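You operate a simulated robot arm through the tools that you are given. There is no shell and no other tool.

You run a simulated robot arm. Do the job below in one go: nothing can be reset, and whatever is moved stays where it is left.

## Task
Move the black board from the grey case to the fixture case and clip the grey lid back on.
Fine: board seated on the standoffs; both clips shut again; gland, fixture lid and the boards in the yellow tray left as they are.

It is judged by the outcome, as a careful person would: the job done as asked, and still so three seconds after it is handed in. It fails if anything else is knocked over, pushed out of place, dropped, spilled or broken. A push-on lid holds only when it is set on centred and level and pressed home; a screw cap is set on level and turned clockwise until tight.

## Robot
A 6-joint arm with a two-finger gripper, fixed in place. Base frame: the origin is at the foot of the arm, x ahead of it, y to its left, z up; the work surface is at about z = 0.75. Lengths are in m, angles in rad, forces in N, time in s.
Its first joint turns from -2.897 to 2.897 rad. Payload 2.45 kg.
Tool frame: the origin (TCP) lies between the finger pads and is the grasp point; the fingertips stand 0.02 m ahead of it; z points along the fingers, y is the line along which they close. The gripper opens to 0.14 m. The gripper's body begins 0.168 m behind the TCP.
Orientation is that of the tool frame in the base frame, as [roll, pitch, yaw] about the fixed x, y, z axes, in that order (R = Rz(yaw) Ry(pitch) Rx(roll)). With the fingers straight down and closing along the base's y, the tool's x points along the base's -x, its y along +y and its z along -z.

## Interface
- The arm moves only by the tool drive_tool. Its argument "moves" is a list of rows, each a list of 6 numbers: the shift along the tool's x, y, z in mm, then the turn, a rotation vector about the tool's x, y, z in rad. In form: [[tx, ty, tz, ax, ay, az], ...]. A call has 1 to 20 rows; each row shifts and turns the commanded pose from where the row before left it, along the tool's axes as they then stand. "claw" is the closure, from 0 (fully open) to 1 (shut), set as the call begins (left out, the last holds). A row lasts 0.2 s, in which the tool goes at most 0.05 m and 0.15 rad; a call with a longer step from one row to the next is refused whole, and so is a gripper value outside its range. Where a pose cannot be reached the arm comes as near as it can. A force on the tool above 40 N (or 10 N above the force at the start of the call, whichever is more), or a blocked arm, ends the call early, and 0.2 s more pass. The fingers move at their own pace (about 0.045 m/s each) and stop on an object; they squeeze with about 43 N. The grip force told is the motor's: it shows also when the fingers shut on nothing. Time passes only in rows, and 0.2 s behind the last, so rows that do not move let the fingers close. It gives the time, the measured TCP pose, the force on the tool (base axes), the opening and the grip force at its end, in the units of the frame above (readings bear some noise), with the torque about the TCP (base axes, N m) and any sound that the robot's microphone picked up.
- Cameras (640 x 400 px; columns grow to the right, rows downward): "scene" is fixed at [0.0495, 0.4988, 1.5198]; the picture's right is [-0.51, -0.86, 0.00], its down [-0.49, 0.29, -0.82] and it looks along [0.71, -0.42, -0.57] (base axes); focal length 356 px, centre (320, 200). "wrist" rides on the gripper at [0.078, 0.011, -0.209] in the tool frame; the picture's right is [-0.14, 0.99, 0.00], its down [-0.92, -0.13, -0.37] and it looks along [-0.36, -0.05, 0.93] (tool axes); focal length 280 px, centre (320, 200). There is no depth. A picture from a camera that has moved, and an enlarged one, comes with that camera's place and axes in the base frame and with its lens.
- camera(camera): a new picture of that camera. It takes no simulated time.
- enlarge(camera, box): a new picture of the part [left, top, right, bottom] of that camera's present view, enlarged. It takes no simulated time.
- close_job(): hands the job in; it is judged then, once.

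Places have to be worked out from the pictures, the camera data and where the tool is seen. Open the gripper and draw the arm clear of the work before you hand the job in, unless the task says otherwise.

The tools are called after "Emit:" as name(argument=value, ...) on one line, values as JSON. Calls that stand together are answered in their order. drive_tool: Moves the arm, as the interface text tells. Its arguments: {"type":"object","properties":{"moves":{"type":"array","items":{"type":"array","items":{"type":"number"}}},"claw":{"type":"number"}},"required":["moves"]} The other tools are called the same way: camera (camera) takes a picture; enlarge (camera, box) takes an enlarged picture of a part of a camera's view; close_job () hands the job in.

At the start:

```text
t: 0.0
eef_pos: [0.6323, 0.0449, 1.1633]
ee_rot: [3.14, 0.0, -3.141]
ft_force: [-1.5, -0.4, -0.2]
moment: [0.01, -0.01, 0.0]
gripper_width: 0.14
finger_force: 0.2
```

scene: 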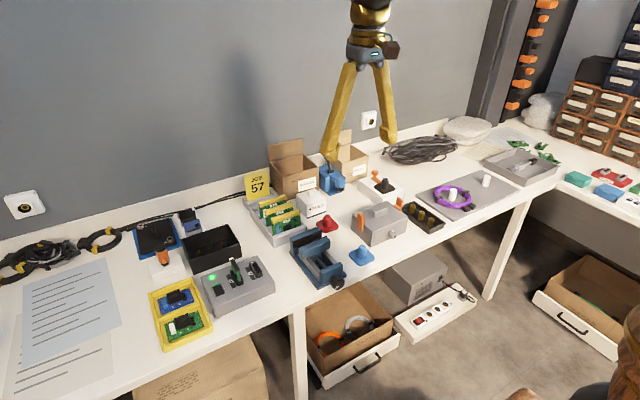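
wrist: 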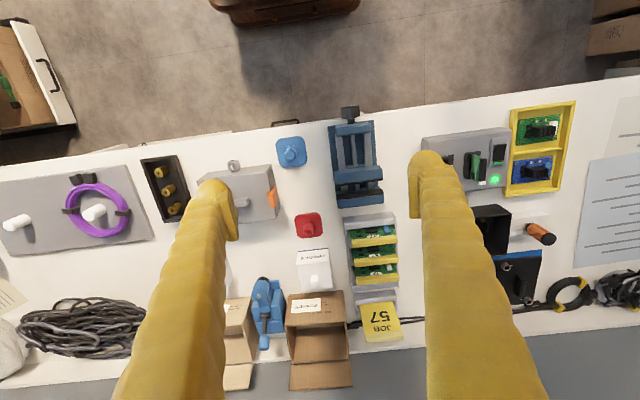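

The pictures show a bench with many items; I need a closer look to identify the grey case, fixture case, lids and clips. I enlarge the relevant parts first.

Emit:
enlarge(camera="scene", box=[340, 160, 460, 260])

Emit:
enlarge(camera="scene", box=[130, 210, 290, 350])

Emit:
enlarge(camera="scene", box=[230, 130, 380, 300])

Emit:
enlarge(camera="wrist", box=[130, 120, 330, 260])

Emit:
enlarge(camera="wrist", box=[400, 90, 600, 320])

```text
4.00 times, centred on (400, 210) of scene
camera zoom: at [0.0495, 0.4988, 1.5198], right [-0.51, -0.86, 0.0], down [-0.49, 0.29, -0.82], along [0.71, -0.42, -0.57], focal length 1426 px, centre (0, 160)
```

zoom: 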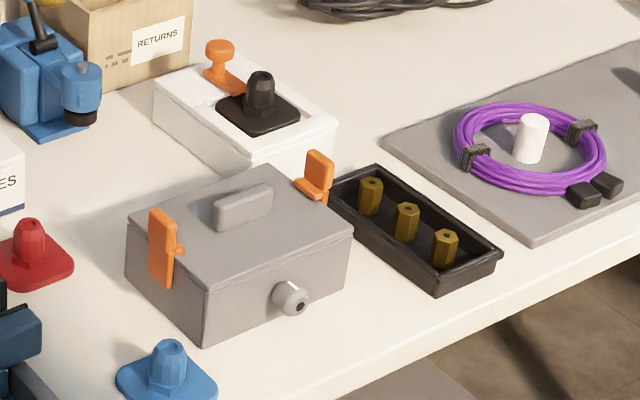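

```text
2.86 times, centred on (210, 280) of scene
camera zoom: at [0.0495, 0.4988, 1.5198], right [-0.51, -0.86, 0.0], down [-0.49, 0.29, -0.82], along [0.71, -0.42, -0.57], focal length 1018 px, centre (634, -29)
```

zoom: 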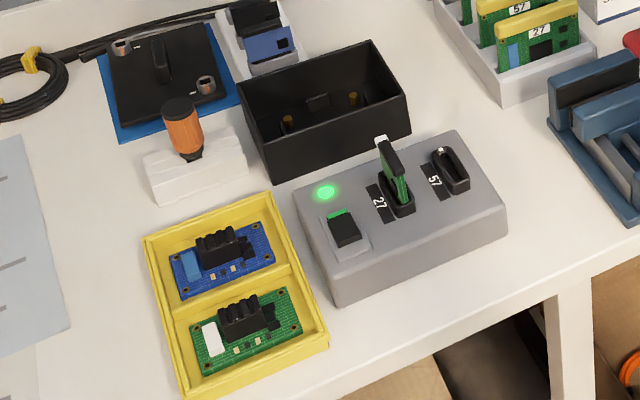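

```text
2.35 times, centred on (305, 215) of scene
camera zoom: at [0.0495, 0.4988, 1.5198], right [-0.51, -0.86, 0.0], down [-0.49, 0.29, -0.82], along [0.71, -0.42, -0.57], focal length 839 px, centre (355, 165)
```

zoom: 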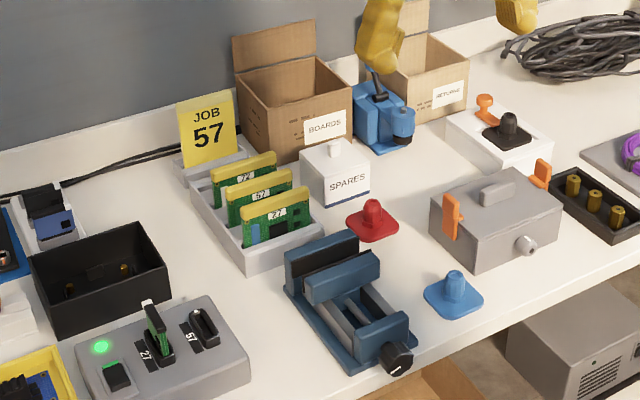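

```text
2.86 times, centred on (230, 190) of wrist
camera zoom: at [0.5545, 0.0539, 1.372], right [0.14, 0.99, 0.0], down [0.92, -0.13, 0.37], along [0.36, -0.05, -0.93], focal length 801 px, centre (577, 229)
```

zoom: 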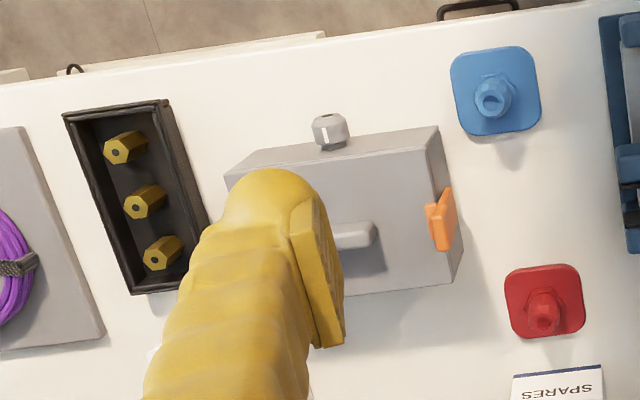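

```text
1.74 times, centred on (500, 205) of wrist
camera zoom: at [0.5545, 0.0539, 1.372], right [0.14, 0.99, 0.0], down [0.92, -0.13, 0.37], along [0.36, -0.05, -0.93], focal length 488 px, centre (7, 191)
```

zoom: 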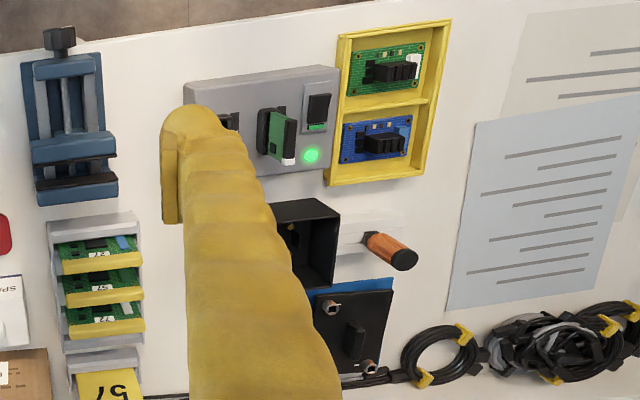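

The grey case (gland on front, two orange clips, bar-handled lid) is around (0.74, -0.15); the black open box with brass standoffs at about (0.85, 0.3) seems to be the fixture case. I enlarge further for details of clips and the fixture.

Emit:
enlarge(camera="scene", box=[355, 190, 415, 250])

Emit:
enlarge(camera="scene", box=[180, 215, 250, 275])

Emit:
enlarge(camera="scene", box=[140, 285, 220, 345])

Emit:
enlarge(camera="scene", box=[355, 160, 415, 210])

Emit:
enlarge(camera="scene", box=[130, 200, 210, 280])

```text
6.67 times, centred on (385, 220) of scene
camera zoom: at [0.0495, 0.4988, 1.5198], right [-0.51, -0.86, 0.0], down [-0.49, 0.29, -0.82], along [0.71, -0.42, -0.57], focal length 2376 px, centre (-113, 67)
```

zoom: 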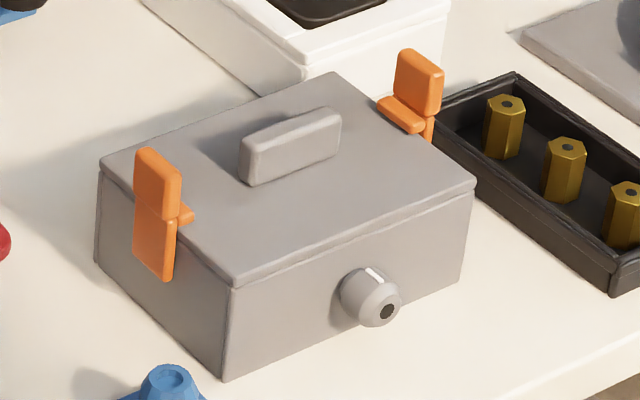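

```text
6.67 times, centred on (215, 245) of scene
camera zoom: at [0.0495, 0.4988, 1.5198], right [-0.51, -0.86, 0.0], down [-0.49, 0.29, -0.82], along [0.71, -0.42, -0.57], focal length 2376 px, centre (1020, -100)
```

zoom: 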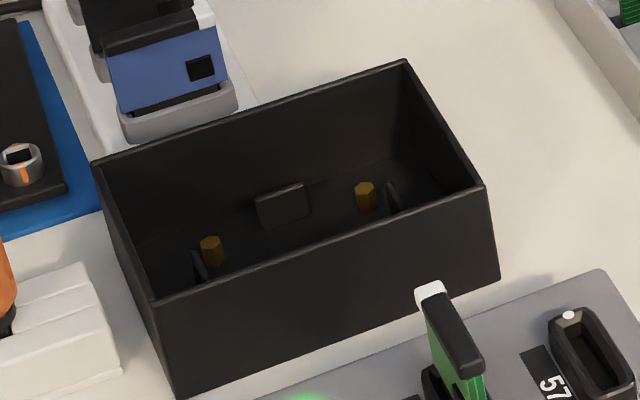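

```text
6.67 times, centred on (180, 315) of scene
camera zoom: at [0.0495, 0.4988, 1.5198], right [-0.51, -0.86, 0.0], down [-0.49, 0.29, -0.82], along [0.71, -0.42, -0.57], focal length 2376 px, centre (1253, -567)
```

zoom: 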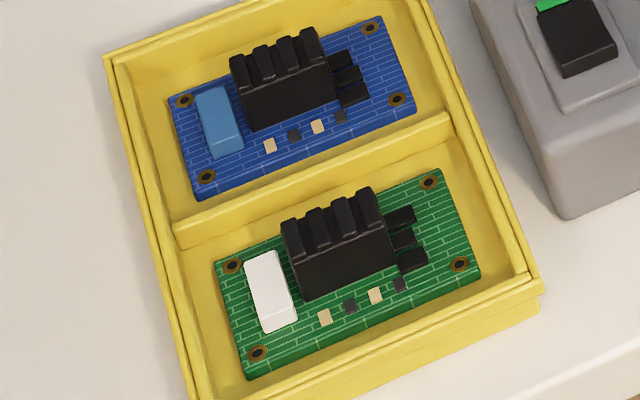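

```text
8.00 times, centred on (385, 185) of scene
camera zoom: at [0.0495, 0.4988, 1.5198], right [-0.51, -0.86, 0.0], down [-0.49, 0.29, -0.82], along [0.71, -0.42, -0.57], focal length 2852 px, centre (-200, 320)
```

zoom: 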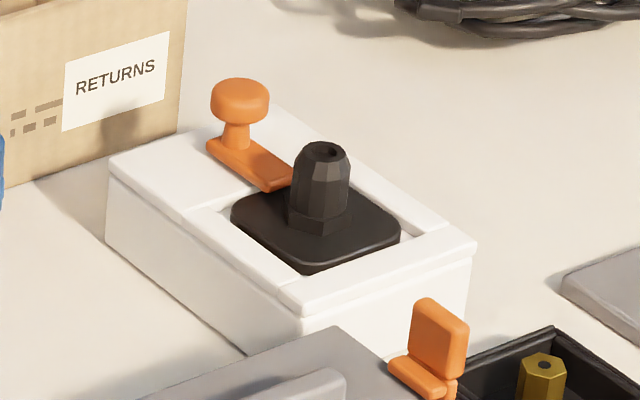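

```text
5.00 times, centred on (170, 240) of scene
camera zoom: at [0.0495, 0.4988, 1.5198], right [-0.51, -0.86, 0.0], down [-0.49, 0.29, -0.82], along [0.71, -0.42, -0.57], focal length 1782 px, centre (1070, 0)
```

zoom: 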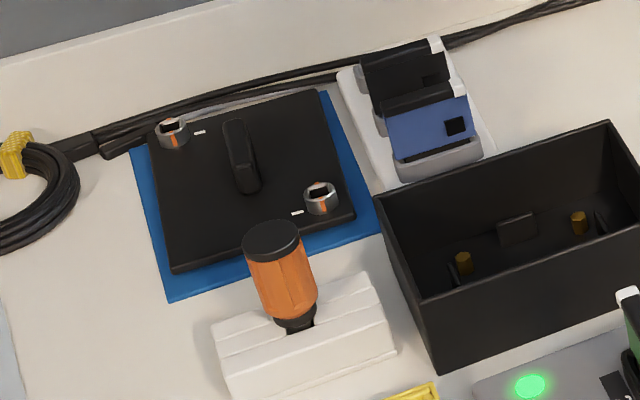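

The clips have a hook over the lid and a tab standing up; I read them as hinged at the case side, to be tipped outward. I move the wrist camera to look straight over the grey case.

Emit:
drive_tool(moves=[[0, -46, 0, 0, 0, 0], [0, -46, 0, 0, 0, 0], [0, -46, 0, 0, 0, 0], [0, -46, 10, 0, 0, 0], [0, 0, 0, 0, 0, 0]])

Emit:
camera(camera="wrist")

Emit:
enlarge(camera="wrist", box=[240, 120, 400, 220])

```text
t: 1.2
eef_pos: [0.6333, -0.1426, 1.1524]
ee_rot: [-3.141, -0.001, 3.141]
ft_force: [-0.8, -1.1, -0.1]
moment: [0.01, -0.01, 0.03]
gripper_width: 0.1399
finger_force: 0.1
```

```text
taken
camera wrist: at [0.5544, -0.133, 1.3624], right [0.14, 0.99, 0.0], down [0.92, -0.13, 0.37], along [0.37, -0.05, -0.93], focal length 280 px, centre (320, 200)
```

wrist: 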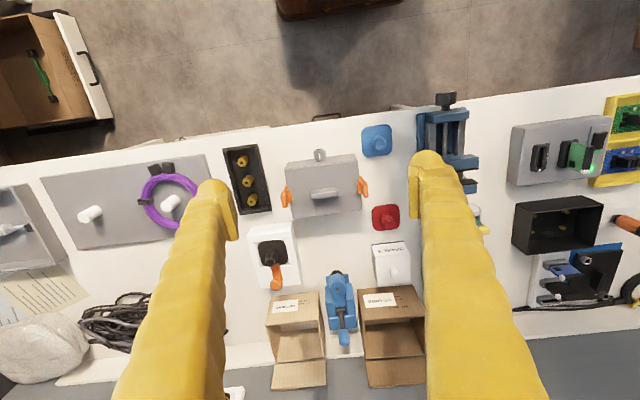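

```text
4.00 times, centred on (320, 170) of wrist
camera zoom: at [0.5544, -0.133, 1.3624], right [0.14, 0.99, 0.0], down [0.92, -0.13, 0.37], along [0.37, -0.05, -0.93], focal length 1122 px, centre (320, 320)
```

zoom: 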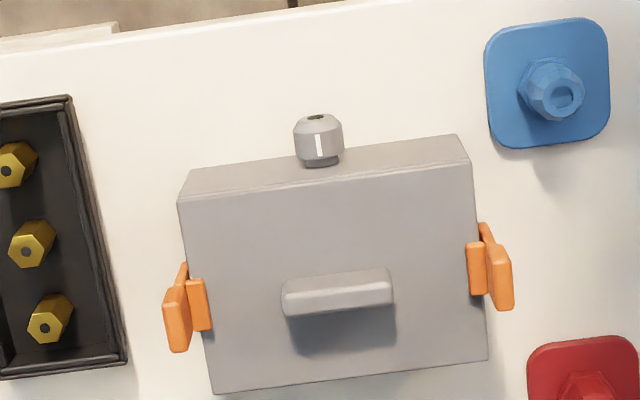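

The case spans about x 0.694–0.800, y -0.225 to -0.077, with the lid top at z≈0.82, handle centred near (0.745, -0.151), and clips on the ±y sides. I go lower for a closer look at the clips.

Emit:
drive_tool(moves=[[-13.4, -1.6, 44, 0, 0, 0], [-13.4, -1.6, 44, 0, 0, 0], [-13.4, -1.6, 44, 0, 0, 0], [-13.4, -1.6, 44, 0, 0, 0], [-13.4, -1.6, 44, 0, 0, 0], [0, 0, 0, 0, 0, 0]])

Emit:
camera(camera="wrist")

Emit:
enlarge(camera="wrist", box=[220, 120, 420, 260])

```text
t: 2.6
eef_pos: [0.6989, -0.1473, 0.9338]
ee_rot: [3.141, 0.001, 3.14]
ft_force: [-0.2, -0.1, -0.4]
moment: [-0.04, 0.0, 0.01]
gripper_width: 0.1401
finger_force: 0.1
```

```text
taken
camera wrist: at [0.6211, -0.1377, 1.1432], right [0.14, 0.99, 0.0], down [0.92, -0.13, 0.37], along [0.36, -0.05, -0.93], focal length 280 px, centre (320, 200)
```

wrist: 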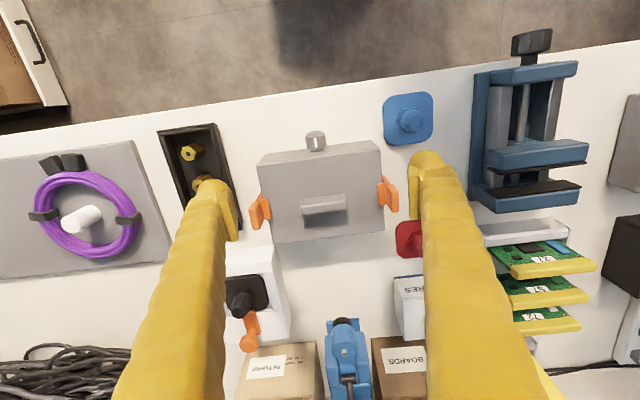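

```text
2.86 times, centred on (320, 190) of wrist
camera zoom: at [0.6211, -0.1377, 1.1432], right [0.14, 0.99, 0.0], down [0.92, -0.13, 0.37], along [0.36, -0.05, -0.93], focal length 801 px, centre (320, 229)
```

zoom: 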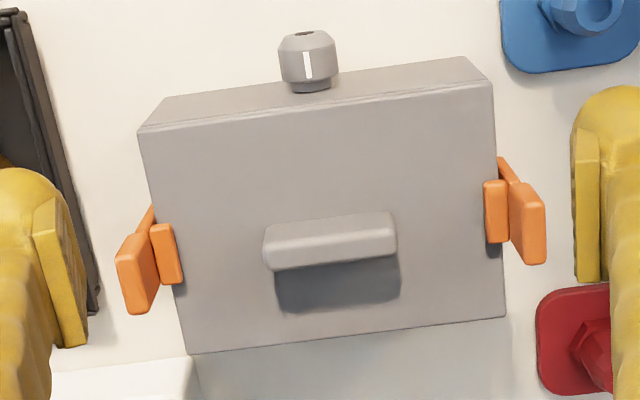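

Clip tabs stand at y≈-0.074…-0.065 (left end) and mirrored at y≈-0.227…-0.236, x≈0.747, from z≈0.828 to 0.848, above hooks on the lid edge. I shut the fingers and move above the gap between the handle end and the +y tab.

Emit:
drive_tool(claw=1, moves=[[-12, 12, 0, 0, 0, 0], [-12, 12, 0, 0, 0, 0], [-12, 12, 0, 0, 0, 0], [-12, 11, 0, 0, 0, 0], [0, 0, 0, 0, 0, 0], [0, 0, 0, 0, 0, 0], [0, 0, 0, 0, 0, 0], [0, 0, 20, 0, 0, 0], [0, 0, 20, 0, 0, 0], [0, 0, 0, 0, 0, 0]])

Emit:
camera(camera="wrist")

Emit:
enlarge(camera="scene", box=[340, 170, 440, 250])

```text
t: 4.8
eef_pos: [0.7484, -0.1004, 0.8919]
ee_rot: [3.141, 0.001, 3.141]
ft_force: [0.0, -0.4, 0.3]
moment: [-0.01, 0.03, -0.01]
gripper_width: 0.0001
finger_force: 29.0
```

```text
taken
camera wrist: at [0.6702, -0.0912, 1.1012], right [0.14, 0.99, 0.0], down [0.92, -0.13, 0.37], along [0.37, -0.05, -0.93], focal length 280 px, centre (320, 200)
```

wrist: 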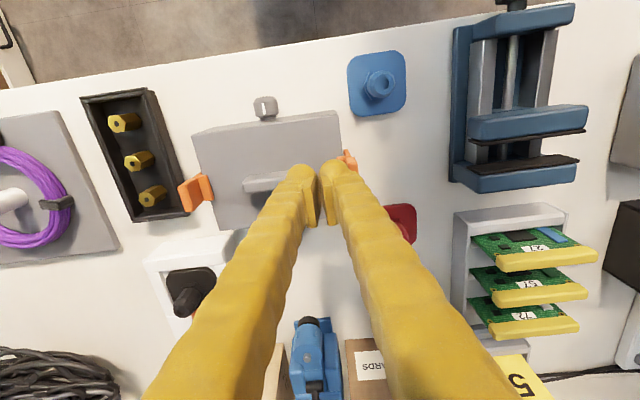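

```text
5.00 times, centred on (390, 210) of scene
camera zoom: at [0.0495, 0.4988, 1.5198], right [-0.51, -0.86, 0.0], down [-0.49, 0.29, -0.82], along [0.71, -0.42, -0.57], focal length 1782 px, centre (-30, 150)
```

zoom: 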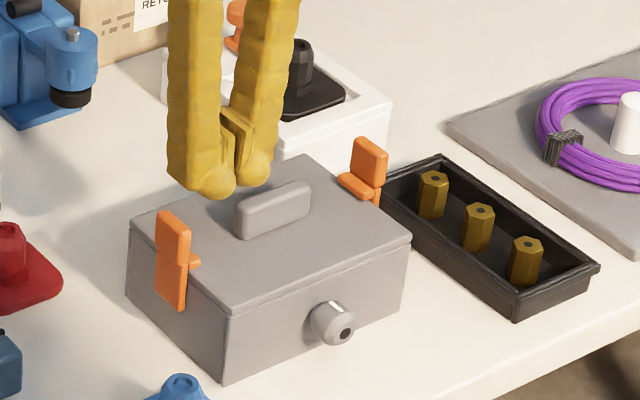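

Fingers are shut at (0.748, -0.100, 0.892), clear of the handle. I lower so the tips sit just over the hook level (z≈0.834) and then push slowly toward +y against the tab.

Emit:
drive_tool(moves=[[0, 0, 13, 0, 0, 0], [0, 0, 13, 0, 0, 0], [0, 0, 12, 0, 0, 0], [0, 0, 0, 0, 0, 0], [0, 5, 0, 0, 0, 0], [0, 5, 0, 0, 0, 0], [0, 4, 0, 0, 0, 0], [0, 4, 0, 0, 0, 0], [0, 4, 0, 0, 0, 0]])

Emit:
enlarge(camera="scene", box=[340, 170, 440, 250])

```text
t: 6.8
eef_pos: [0.7469, -0.0793, 0.8547]
ee_rot: [3.141, 0.001, 3.14]
ft_force: [-0.4, 0.3, 0.4]
moment: [0.0, 0.01, -0.03]
gripper_width: 0.0001
finger_force: 29.5
```

```text
5.00 times, centred on (390, 210) of scene
camera zoom: at [0.0495, 0.4988, 1.5198], right [-0.51, -0.86, 0.0], down [-0.49, 0.29, -0.82], along [0.71, -0.42, -0.57], focal length 1782 px, centre (-30, 150)
```

zoom: 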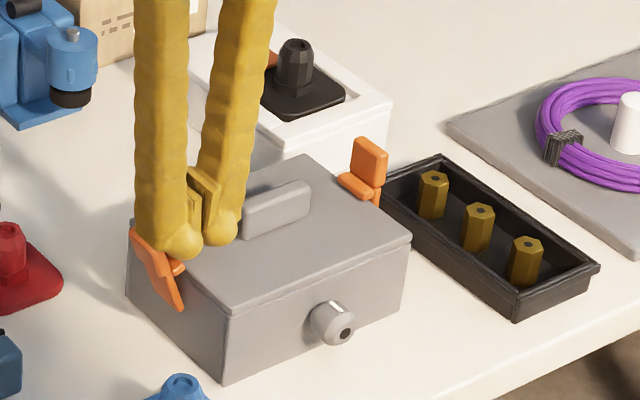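

The +y clip is tilting outward about its lower hinge with little force. I keep pushing outward to bring it well past the lid edge.

Emit:
drive_tool(moves=[[0, 5, 0, 0, 0, 0], [0, 5, 0, 0, 0, 0], [0, 5, 2, 0, 0, 0], [0, 5, 2, 0, 0, 0], [0, 5, 2, 0, 0, 0], [0, 0, 0, 0, 0, 0]])

Emit:
enlarge(camera="scene", box=[340, 170, 440, 250])

```text
t: 8.2
eef_pos: [0.7476, -0.0523, 0.8488]
ee_rot: [3.141, 0.0, -3.141]
ft_force: [0.0, 0.4, 0.4]
moment: [0.02, -0.02, 0.0]
gripper_width: 0.0002
finger_force: 29.4
```

```text
5.00 times, centred on (390, 210) of scene
camera zoom: at [0.0495, 0.4988, 1.5198], right [-0.51, -0.86, 0.0], down [-0.49, 0.29, -0.82], along [0.71, -0.42, -0.57], focal length 1782 px, centre (-30, 150)
```

zoom: 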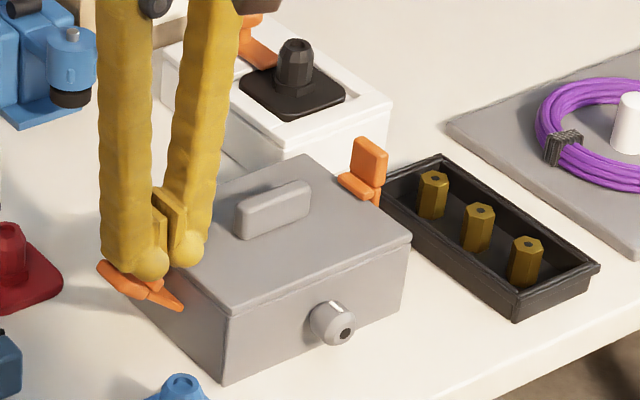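

The clip lies far outward now. I lift the fingers to check whether it stays open.

Emit:
drive_tool(moves=[[0, -4, -10, 0, 0, 0], [0, -12, -20, 0, 0, 0], [0, -30, -10, 0, 0, 0], [0, -40, 0, 0, 0, 0], [0, -40, 0, 0, 0, 0], [0, -25, 0, 0, 0, 0], [0, 0, 0, 0, 0, 0]])

Emit:
enlarge(camera="scene", box=[340, 170, 440, 250])

Emit:
camera(camera="wrist")

```text
t: 9.8
eef_pos: [0.7465, -0.2037, 0.8885]
ee_rot: [3.141, 0.0, -3.141]
ft_force: [0.1, 1.2, 0.4]
moment: [-0.03, 0.01, -0.01]
gripper_width: 0.0002
finger_force: 29.5
```

```text
5.00 times, centred on (390, 210) of scene
camera zoom: at [0.0495, 0.4988, 1.5198], right [-0.51, -0.86, 0.0], down [-0.49, 0.29, -0.82], along [0.71, -0.42, -0.57], focal length 1782 px, centre (-30, 150)
```

zoom: 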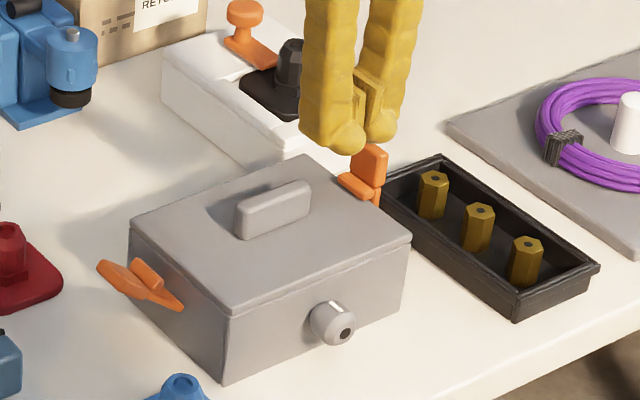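

```text
taken
camera wrist: at [0.6688, -0.1947, 1.0982], right [0.14, 0.99, 0.0], down [0.92, -0.13, 0.37], along [0.37, -0.05, -0.93], focal length 280 px, centre (320, 200)
```

wrist: 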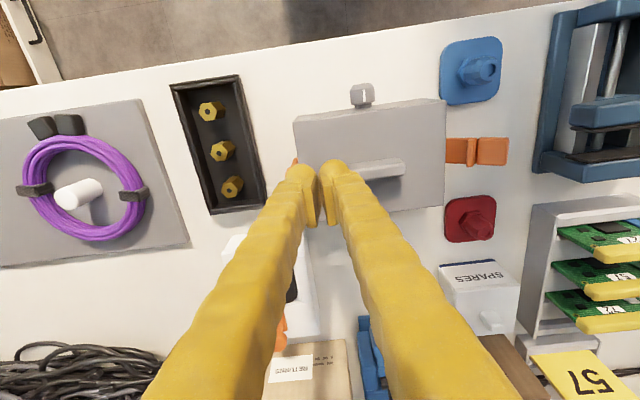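

The +y clip stays open on its own. Now the -y clip: I lower between the handle end and its tab and push toward -y, staying above the black tray.

Emit:
drive_tool(moves=[[0, 4, 0, 0, 0, 0], [0, 0, 12, 0, 0, 0], [0, 0, 12, 0, 0, 0], [0, 0, 10, 0, 0, 0], [0, 0, 0, 0, 0, 0], [0, -5, 0, 0, 0, 0], [0, -5, 0, 0, 0, 0], [0, -5, 0, 0, 0, 0], [0, -5, 0, 0, 0, 0], [0, -5, 0, 0, 0, 0], [0, -5, 0, 0, 0, 0], [0, -5, 0, 0, 0, 0]])

Emit:
enlarge(camera="scene", box=[340, 170, 440, 250])

Emit:
camera(camera="wrist")

```text
t: 12.4
eef_pos: [0.7466, -0.2359, 0.8547]
ee_rot: [-3.14, -0.002, 3.141]
ft_force: [0.3, 0.9, -0.2]
moment: [-0.01, 0.02, 0.01]
gripper_width: 0.0
finger_force: 29.2
```

```text
5.00 times, centred on (390, 210) of scene
camera zoom: at [0.0495, 0.4988, 1.5198], right [-0.51, -0.86, 0.0], down [-0.49, 0.29, -0.82], along [0.71, -0.42, -0.57], focal length 1782 px, centre (-30, 150)
```

zoom: 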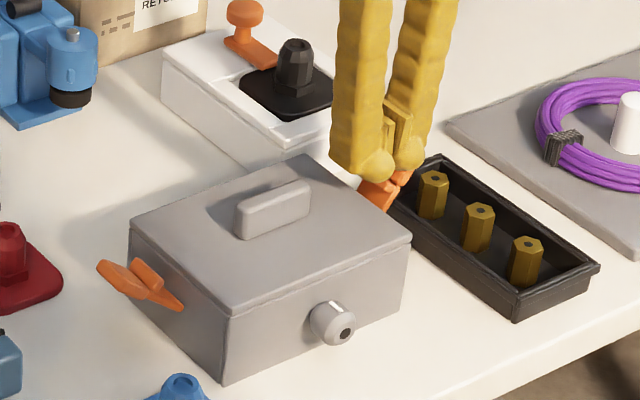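

```text
taken
camera wrist: at [0.6701, -0.2261, 1.0647], right [0.14, 0.99, 0.0], down [0.92, -0.13, 0.37], along [0.36, -0.05, -0.93], focal length 280 px, centre (320, 200)
```

wrist: 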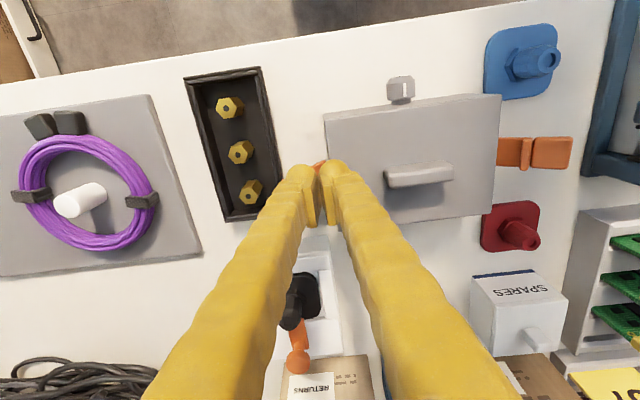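

The -y clip is tilting too and clears the tray. I push a little further, then lift off and check that it stays.

Emit:
drive_tool(moves=[[0, -5, 1, 0, 0, 0], [0, -5, 1, 0, 0, 0], [0, 0, 0, 0, 0, 0], [0, 4, -10, 0, 0, 0], [0, 10, -20, 0, 0, 0], [0, 30, -30, 0, 0, 0], [0, 30, -30, 0, 0, 0], [0, 0, 0, 0, 0, 0]])

Emit:
enlarge(camera="scene", box=[340, 170, 440, 250])

Emit:
camera(camera="wrist")

```text
t: 14.2
eef_pos: [0.7507, -0.1728, 0.9424]
ee_rot: [-3.141, 0.001, 3.14]
ft_force: [0.7, -0.1, 0.1]
moment: [0.01, 0.03, 0.04]
gripper_width: 0.0
finger_force: 29.5
```

```text
5.00 times, centred on (390, 210) of scene
camera zoom: at [0.0495, 0.4988, 1.5198], right [-0.51, -0.86, 0.0], down [-0.49, 0.29, -0.82], along [0.71, -0.42, -0.57], focal length 1782 px, centre (-30, 150)
```

zoom: 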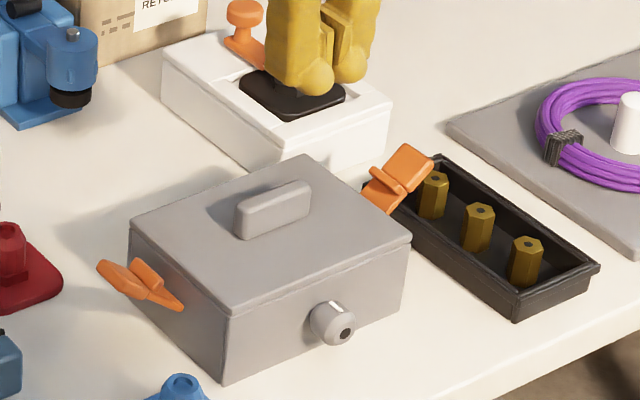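

```text
taken
camera wrist: at [0.6719, -0.1631, 1.1526], right [0.14, 0.99, 0.0], down [0.92, -0.13, 0.37], along [0.36, -0.05, -0.93], focal length 280 px, centre (320, 200)
```

wrist: 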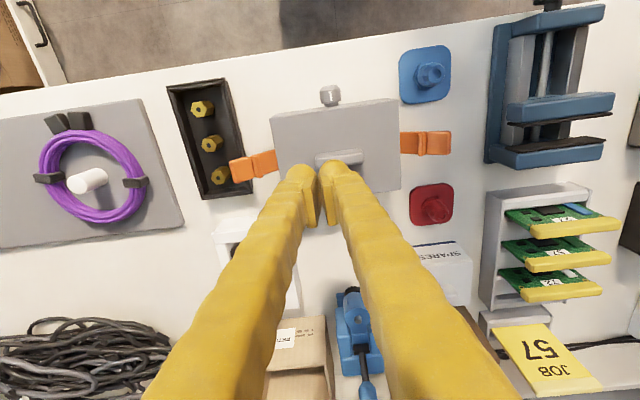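

Both clips are open and stay open. I turn the gripper a quarter turn to close along x, open it partly, and centre above the lid handle at (0.747, -0.151).

Emit:
drive_tool(claw=0.55, moves=[[4, 22, 0, 0, 0, 0], [0, 0, 0, 0, 0, 0.1428], [0, 0, 0, 0, 0, 0.1428], [0, 0, 0, 0, 0, 0.1428], [0, 0, 0, 0, 0, 0.1428], [0, 0, 0, 0, 0, 0.1428], [0, 0, 0, 0, 0, 0.1428], [0, 0, 0, 0, 0, 0.1428], [0, 0, 0, 0, 0, 0.1428], [0, 0, 0, 0, 0, 0.1428], [0, 0, 0, 0, 0, 0.1428], [0, 0, 0, 0, 0, 0.1428], [0, 0, 0, 0, 0, 0]])

Emit:
camera(camera="wrist")

Emit:
enlarge(camera="scene", box=[340, 150, 440, 250])

```text
t: 17.0
eef_pos: [0.7437, -0.1489, 0.9429]
ee_rot: [3.141, 0.001, 1.569]
ft_force: [-0.3, 0.5, 0.0]
moment: [0.01, 0.0, 0.03]
gripper_width: 0.0629
finger_force: 0.0
```

```text
taken
camera wrist: at [0.7547, -0.0727, 1.1528], right [0.99, -0.14, 0.0], down [-0.13, -0.92, 0.37], along [-0.05, -0.36, -0.93], focal length 280 px, centre (320, 200)
```

wrist: 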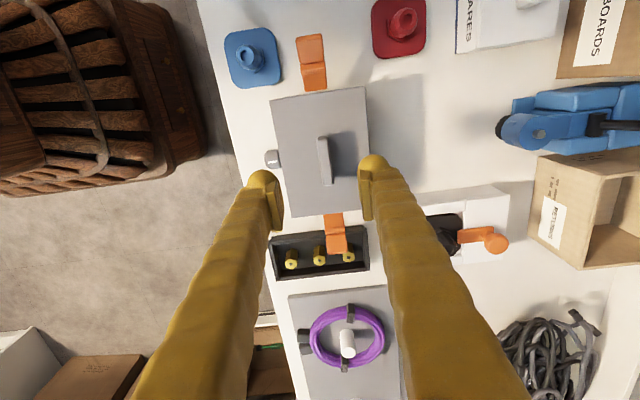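

```text
4.00 times, centred on (390, 200) of scene
camera zoom: at [0.0495, 0.4988, 1.5198], right [-0.51, -0.86, 0.0], down [-0.49, 0.29, -0.82], along [0.71, -0.42, -0.57], focal length 1426 px, centre (40, 200)
```

zoom: 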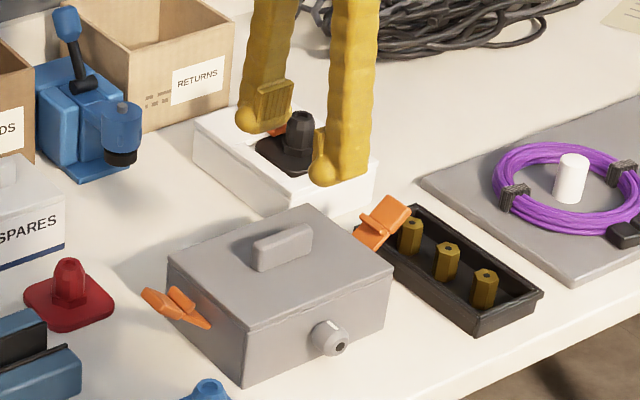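

The quarter turn worked. I enlarge the wrist view to refine the handle position.

Emit:
enlarge(camera="wrist", box=[260, 80, 380, 220])

```text
2.86 times, centred on (320, 150) of wrist
camera zoom: at [0.7547, -0.0727, 1.1528], right [0.99, -0.14, 0.0], down [-0.13, -0.92, 0.37], along [-0.05, -0.36, -0.93], focal length 801 px, centre (320, 343)
```

zoom: 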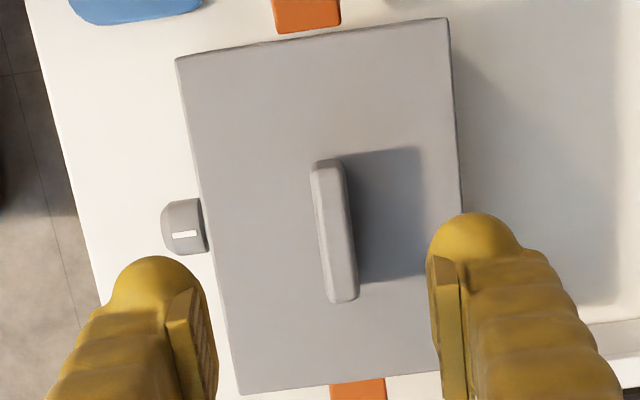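

The handle appears about 4–7 mm toward +x of the TCP. I shift, lower to just above the handle and look again to centre by eye.

Emit:
drive_tool(moves=[[-2, 5, 20, 0, 0, 0], [0, 0, 20, 0, 0, 0], [0, 0, 18, 0, 0, 0], [0, 0, 0, 0, 0, 0], [0, 0, 0, 0, 0, 0]])

Emit:
enlarge(camera="wrist", box=[220, 100, 420, 240])

Emit:
enlarge(camera="scene", box=[350, 180, 420, 250])

```text
t: 18.2
eef_pos: [0.7484, -0.1513, 0.8847]
ee_rot: [3.14, -0.001, 1.571]
ft_force: [0.5, -0.2, 0.2]
moment: [0.02, 0.02, 0.0]
gripper_width: 0.063
finger_force: 0.1
```

```text
2.86 times, centred on (320, 170) of wrist
camera zoom: at [0.7593, -0.0737, 1.094], right [0.99, -0.14, 0.0], down [-0.13, -0.92, 0.37], along [-0.05, -0.37, -0.93], focal length 801 px, centre (320, 286)
```

zoom: 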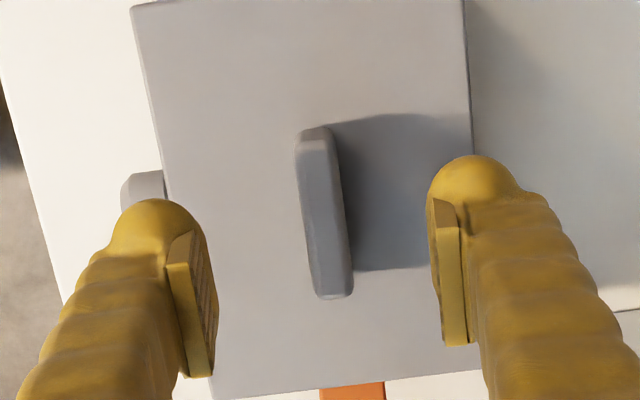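

```text
5.71 times, centred on (385, 215) of scene
camera zoom: at [0.0495, 0.4988, 1.5198], right [-0.51, -0.86, 0.0], down [-0.49, 0.29, -0.82], along [0.71, -0.42, -0.57], focal length 2037 px, centre (-51, 114)
```

zoom: 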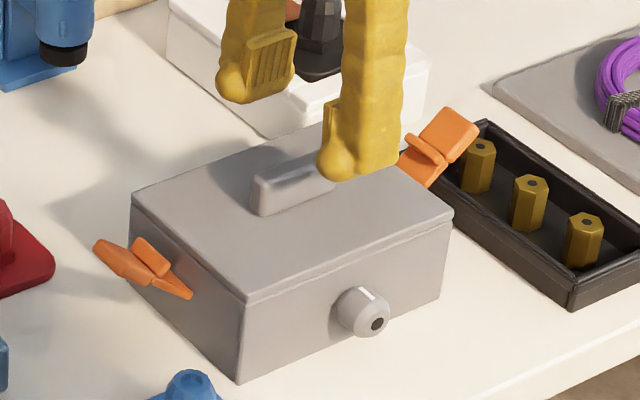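

The handle is centred about 2 mm to +x of the pads. I nudge, lower to z≈0.843 so tips stop just above the lid, then close on the handle.

Emit:
drive_tool(moves=[[1, 2, 14, 0, 0, 0], [0, 0, 14, 0, 0, 0], [0, 0, 9, 0, 0, 0], [0, 0, 4, 0, 0, 0], [0, 0, 0, 0, 0, 0]])

Emit:
enlarge(camera="wrist", box=[220, 100, 420, 240])

Emit:
enlarge(camera="scene", box=[350, 180, 420, 250])

```text
t: 19.4
eef_pos: [0.7499, -0.1515, 0.8447]
ee_rot: [-3.141, 0.0, 1.57]
ft_force: [0.6, 0.8, -0.7]
moment: [0.01, 0.0, 0.0]
gripper_width: 0.0629
finger_force: 0.1
```

```text
2.86 times, centred on (320, 170) of wrist
camera zoom: at [0.7615, -0.0739, 1.0536], right [0.99, -0.14, 0.0], down [-0.13, -0.92, 0.37], along [-0.05, -0.37, -0.93], focal length 801 px, centre (320, 286)
```

zoom: 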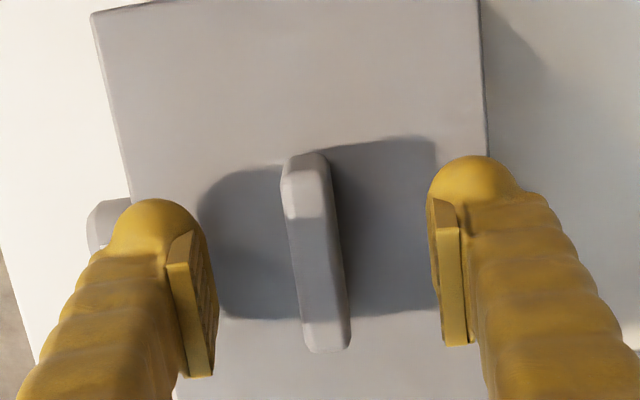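

```text
5.71 times, centred on (385, 215) of scene
camera zoom: at [0.0495, 0.4988, 1.5198], right [-0.51, -0.86, 0.0], down [-0.49, 0.29, -0.82], along [0.71, -0.42, -0.57], focal length 2037 px, centre (-51, 114)
```

zoom: 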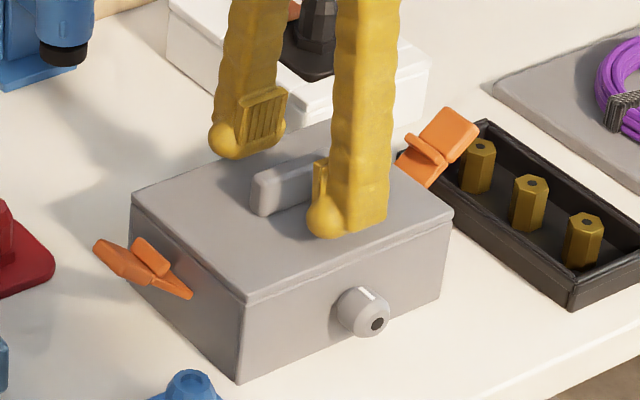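

The handle sits midway between the pads with tips just above the lid. I close the gripper on it.

Emit:
drive_tool(claw=1, moves=[[0, 0, 0, 0, 0, 0], [0, 0, 0, 0, 0, 0], [0, 0, 0, 0, 0, 0], [0, 0, 0, 0, 0, 0], [0, 0, 0, 0, 0, 0], [0, 0, 0, 0, 0, 0]])

Emit:
enlarge(camera="scene", box=[350, 180, 420, 250])

```text
t: 20.8
eef_pos: [0.7516, -0.1511, 0.8441]
ee_rot: [-3.14, 0.0, 1.571]
ft_force: [0.4, -0.5, -0.4]
moment: [0.01, 0.0, -0.02]
gripper_width: 0.0125
finger_force: 39.0
```

```text
5.71 times, centred on (385, 215) of scene
camera zoom: at [0.0495, 0.4988, 1.5198], right [-0.51, -0.86, 0.0], down [-0.49, 0.29, -0.82], along [0.71, -0.42, -0.57], focal length 2037 px, centre (-51, 114)
```

zoom: 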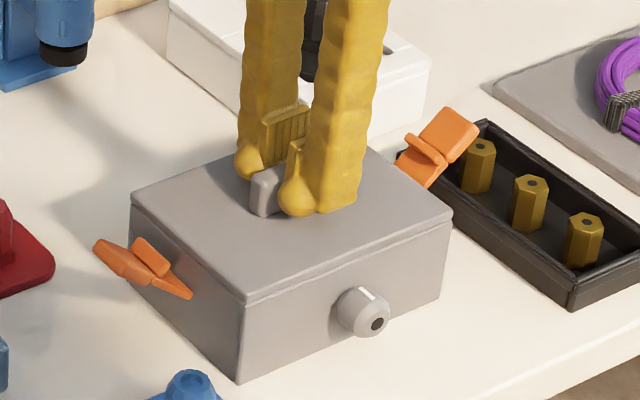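

The grip holds at 12.5 mm width. I note this commanded pose as the lid's "home" and lift slowly, watching the force.

Emit:
drive_tool(moves=[[0, 0, -3, 0, 0, 0], [0, 0, -3, 0, 0, 0], [0, 0, -4, 0, 0, 0], [0, 0, 0, 0, 0, 0]])

Emit:
enlarge(camera="scene", box=[350, 180, 420, 250])

```text
t: 21.8
eef_pos: [0.752, -0.1505, 0.8536]
ee_rot: [-3.141, 0.0, 1.571]
ft_force: [-0.7, -0.1, -0.7]
moment: [-0.03, 0.01, -0.03]
gripper_width: 0.0125
finger_force: 39.1
```

```text
5.71 times, centred on (385, 215) of scene
camera zoom: at [0.0495, 0.4988, 1.5198], right [-0.51, -0.86, 0.0], down [-0.49, 0.29, -0.82], along [0.71, -0.42, -0.57], focal length 2037 px, centre (-51, 114)
```

zoom: 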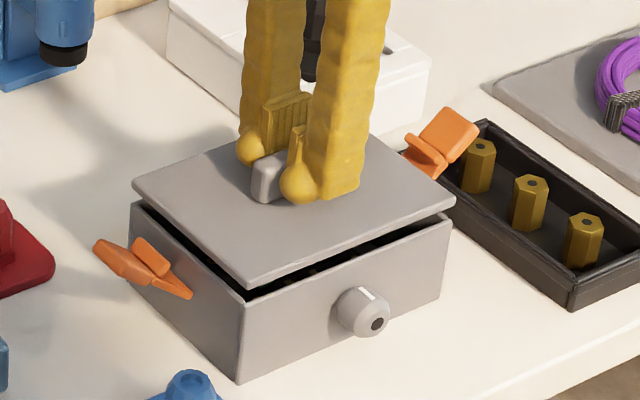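

The lid lifted off cleanly. I raise it higher and check the free area behind the case for setting it down.

Emit:
drive_tool(moves=[[0, 0, -20, 0, 0, 0], [0, 0, -25, 0, 0, 0], [0, 0, -25, 0, 0, 0], [0, 0, -20, 0, 0, 0], [0, 0, 0, 0, 0, 0]])

Emit:
camera(camera="scene")

Emit:
camera(camera="wrist")

Emit:
enlarge(camera="scene", box=[290, 140, 410, 240])

```text
t: 23.0
eef_pos: [0.7487, -0.1517, 0.9428]
ee_rot: [-3.141, -0.001, 1.573]
ft_force: [-0.3, -0.1, 0.1]
moment: [0.03, 0.03, 0.0]
gripper_width: 0.0002
finger_force: 29.6
```

```text
taken
```

scene: 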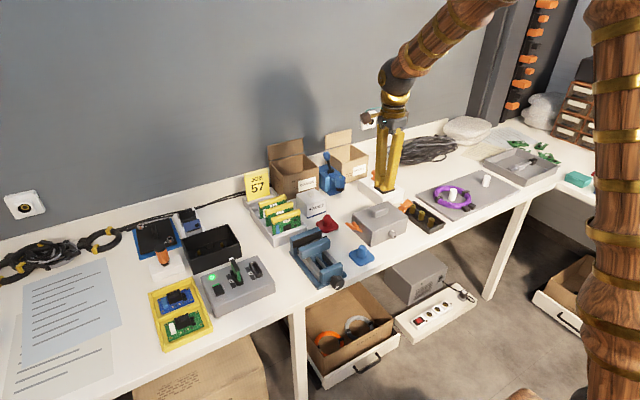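

```text
taken
camera wrist: at [0.7602, -0.0744, 1.1519], right [0.99, -0.14, 0.0], down [-0.13, -0.92, 0.37], along [-0.05, -0.37, -0.93], focal length 280 px, centre (320, 200)
```

wrist: 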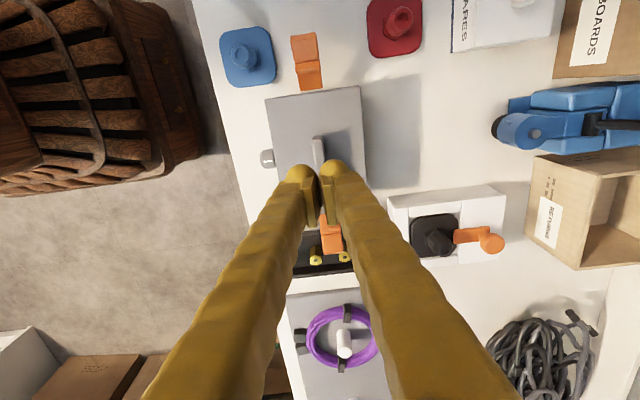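

```text
4.00 times, centred on (350, 190) of scene
camera zoom: at [0.0495, 0.4988, 1.5198], right [-0.51, -0.86, 0.0], down [-0.49, 0.29, -0.82], along [0.71, -0.42, -0.57], focal length 1426 px, centre (200, 240)
```

zoom: 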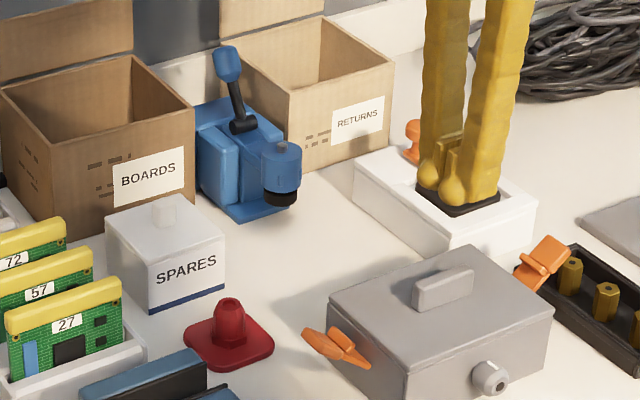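

The gripper shut to 0: the handle slipped out while lifting, and the lid fell back onto the case. I check how the lid lies now.

Emit:
enlarge(camera="scene", box=[350, 185, 420, 250])

Emit:
enlarge(camera="wrist", box=[240, 70, 400, 200])

```text
6.15 times, centred on (385, 218) of scene
camera zoom: at [0.0495, 0.4988, 1.5198], right [-0.51, -0.86, 0.0], down [-0.49, 0.29, -0.82], along [0.71, -0.42, -0.57], focal length 2194 px, centre (-80, 92)
```

zoom: 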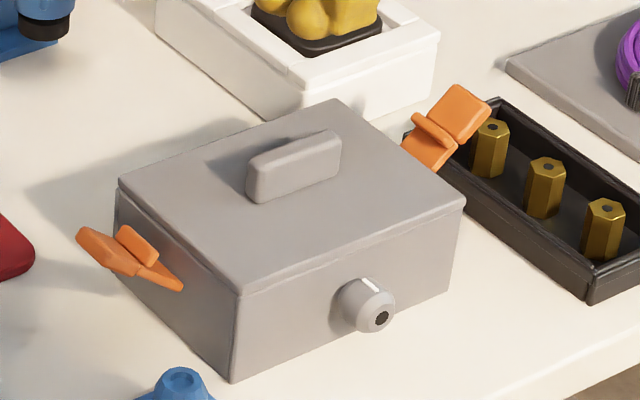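

```text
3.08 times, centred on (320, 135) of wrist
camera zoom: at [0.7602, -0.0744, 1.1519], right [0.99, -0.14, 0.0], down [-0.13, -0.92, 0.37], along [-0.05, -0.37, -0.93], focal length 863 px, centre (320, 400)
```

zoom: 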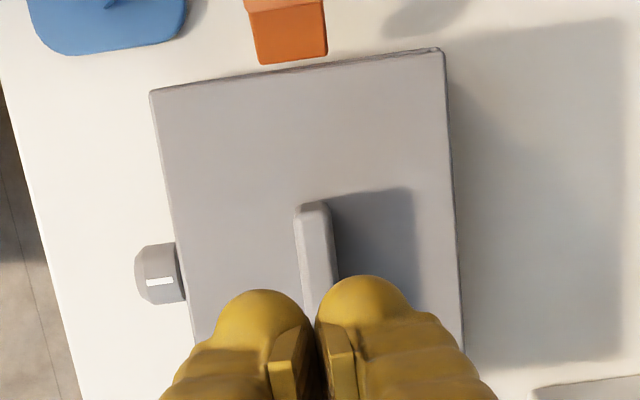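

The lid sits flat on the case again, undisturbed. I reopen, go back down to the same spot about 2 mm deeper for a fuller grip on the handle, and this time will lift slowly.

Emit:
drive_tool(claw=0.6, moves=[[0, 0, 0, 0, 0, 0], [0, 0, 0, 0, 0, 0], [0, 0, 0, 0, 0, 0], [0, 0, 0, 0, 0, 0], [0, 0, 20, 0, 0, 0], [0, 0, 20, 0, 0, 0], [0, 0, 20, 0, 0, 0], [0, 0, 20, 0, 0, 0], [0, 0, 14, 0, 0, 0], [0, 0, 4, 0, 0, 0], [0, 0, 2, 0, 0, 0], [0, 0, 2, 0, 0, 0], [0, 0, 0, 0, 0, 0]])

Emit:
enlarge(camera="wrist", box=[220, 100, 420, 240])

Emit:
enlarge(camera="scene", box=[350, 185, 420, 250])

```text
t: 25.8
eef_pos: [0.7508, -0.1513, 0.8403]
ee_rot: [3.141, 0.001, 1.57]
ft_force: [-0.7, 0.1, 0.1]
moment: [-0.03, -0.02, -0.01]
gripper_width: 0.0562
finger_force: 0.1
```

```text
2.86 times, centred on (320, 170) of wrist
camera zoom: at [0.7615, -0.0744, 1.0509], right [0.99, -0.14, 0.0], down [-0.13, -0.92, 0.37], along [-0.05, -0.37, -0.93], focal length 801 px, centre (320, 286)
```

zoom: 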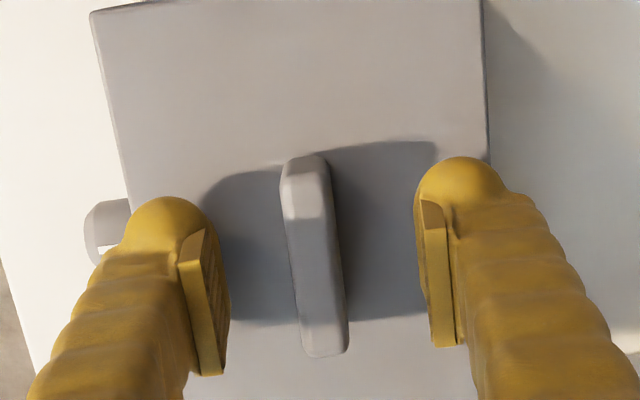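

```text
6.15 times, centred on (385, 218) of scene
camera zoom: at [0.0495, 0.4988, 1.5198], right [-0.51, -0.86, 0.0], down [-0.49, 0.29, -0.82], along [0.71, -0.42, -0.57], focal length 2194 px, centre (-80, 92)
```

zoom: 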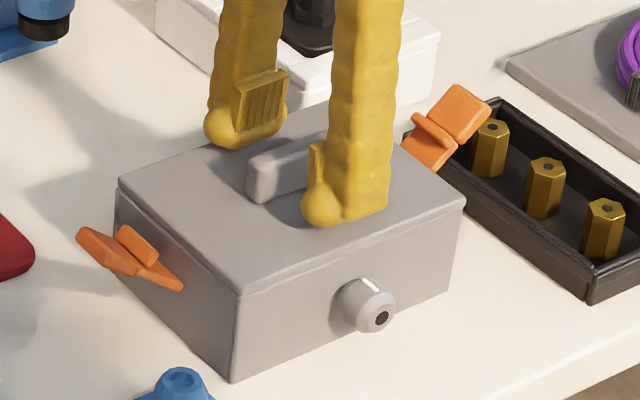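

No contact with the lid surface yet at z=0.840. I creep 3 mm further for the deepest grip and then close.

Emit:
drive_tool(moves=[[0, 0, 1, 0, 0, 0], [0, 0, 1, 0, 0, 0], [0, 0, 0, 0, 0, 0]])

```text
t: 26.6
eef_pos: [0.7506, -0.15, 0.8386]
ee_rot: [-3.141, 0.0, 1.571]
ft_force: [0.1, -0.1, -0.3]
moment: [0.02, -0.01, -0.04]
gripper_width: 0.0558
finger_force: 0.0
```

Still no contact. I go 1 mm more, then close on the handle.

Emit:
drive_tool(claw=1, moves=[[0, 0, 1, 0, 0, 0], [0, 0, 0, 0, 0, 0], [0, 0, 0, 0, 0, 0], [0, 0, 0, 0, 0, 0], [0, 0, 0, 0, 0, 0], [0, 0, 0, 0, 0, 0]])

Emit:
enlarge(camera="scene", box=[350, 185, 420, 250])

```text
t: 28.0
eef_pos: [0.7503, -0.1503, 0.8383]
ee_rot: [3.141, 0.0, 1.571]
ft_force: [0.4, 0.8, 0.0]
moment: [-0.02, -0.02, -0.01]
gripper_width: 0.0125
finger_force: 39.0
```

```text
6.15 times, centred on (385, 218) of scene
camera zoom: at [0.0495, 0.4988, 1.5198], right [-0.51, -0.86, 0.0], down [-0.49, 0.29, -0.82], along [0.71, -0.42, -0.57], focal length 2194 px, centre (-80, 92)
```

zoom: 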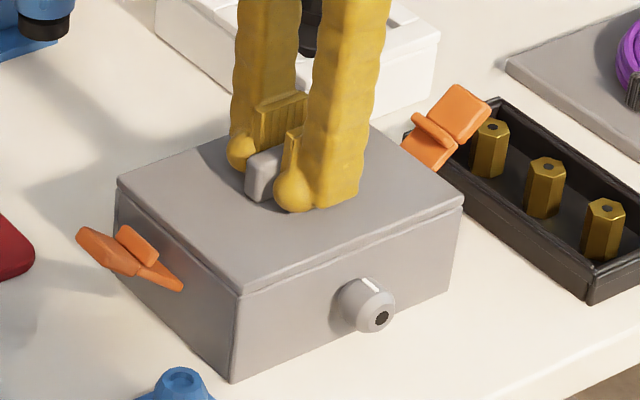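

Gripped at 12.5 mm again, now with deeper overlap. I lift slowly, in small steps.

Emit:
drive_tool(moves=[[0, 0, -1, 0, 0, 0], [0, 0, -2, 0, 0, 0], [0, 0, -3, 0, 0, 0], [0, 0, -4, 0, 0, 0], [0, 0, -5, 0, 0, 0], [0, 0, -5, 0, 0, 0], [0, 0, 0, 0, 0, 0], [0, 0, 0, 0, 0, 0]])

Emit:
enlarge(camera="scene", box=[350, 175, 420, 240])

```text
t: 29.8
eef_pos: [0.7506, -0.1513, 0.8579]
ee_rot: [3.141, 0.0, 1.571]
ft_force: [-0.2, -0.7, -1.4]
moment: [0.01, 0.02, -0.02]
gripper_width: 0.0124
finger_force: 39.8
```

```text
6.15 times, centred on (385, 208) of scene
camera zoom: at [0.0495, 0.4988, 1.5198], right [-0.51, -0.86, 0.0], down [-0.49, 0.29, -0.82], along [0.71, -0.42, -0.57], focal length 2194 px, centre (-80, 154)
```

zoom: 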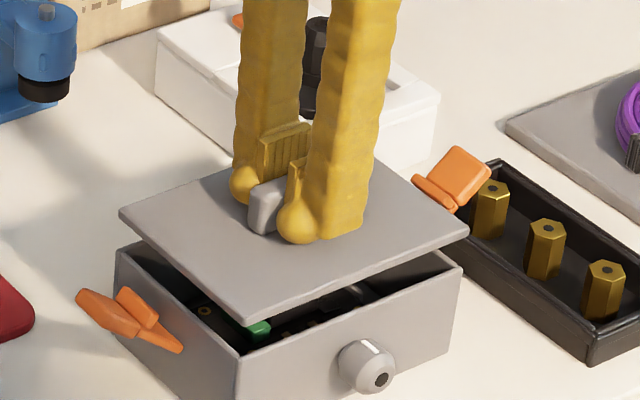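

The lid is 20 mm up and holding (about 1.4 N weight). I keep lifting slowly, then carry it straight back behind the case where there is a free area about x 0.81–0.96, y -0.22…-0.055.

Emit:
drive_tool(moves=[[0, 0, -5, 0, 0, 0], [0, 0, -5, 0, 0, 0], [0, 0, -5, 0, 0, 0], [0, 0, -5, 0, 0, 0], [0, 0, -5, 0, 0, 0], [0, 0, -5, 0, 0, 0], [0, 0, -5, 0, 0, 0], [0, 0, 0, 0, 0, 0]])

Emit:
enlarge(camera="scene", box=[350, 165, 420, 240])

```text
t: 31.6
eef_pos: [0.7512, -0.1511, 0.893]
ee_rot: [-3.141, 0.001, 1.571]
ft_force: [1.0, -0.8, -0.9]
moment: [-0.03, -0.02, -0.01]
gripper_width: 0.0125
finger_force: 39.1
```

```text
5.33 times, centred on (385, 202) of scene
camera zoom: at [0.0495, 0.4988, 1.5198], right [-0.51, -0.86, 0.0], down [-0.49, 0.29, -0.82], along [0.71, -0.42, -0.57], focal length 1901 px, centre (-27, 187)
```

zoom: 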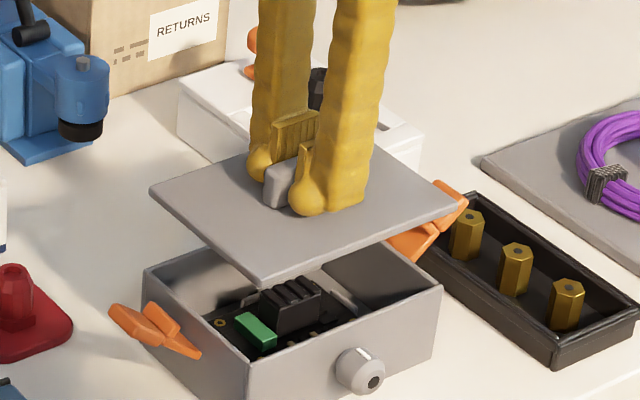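

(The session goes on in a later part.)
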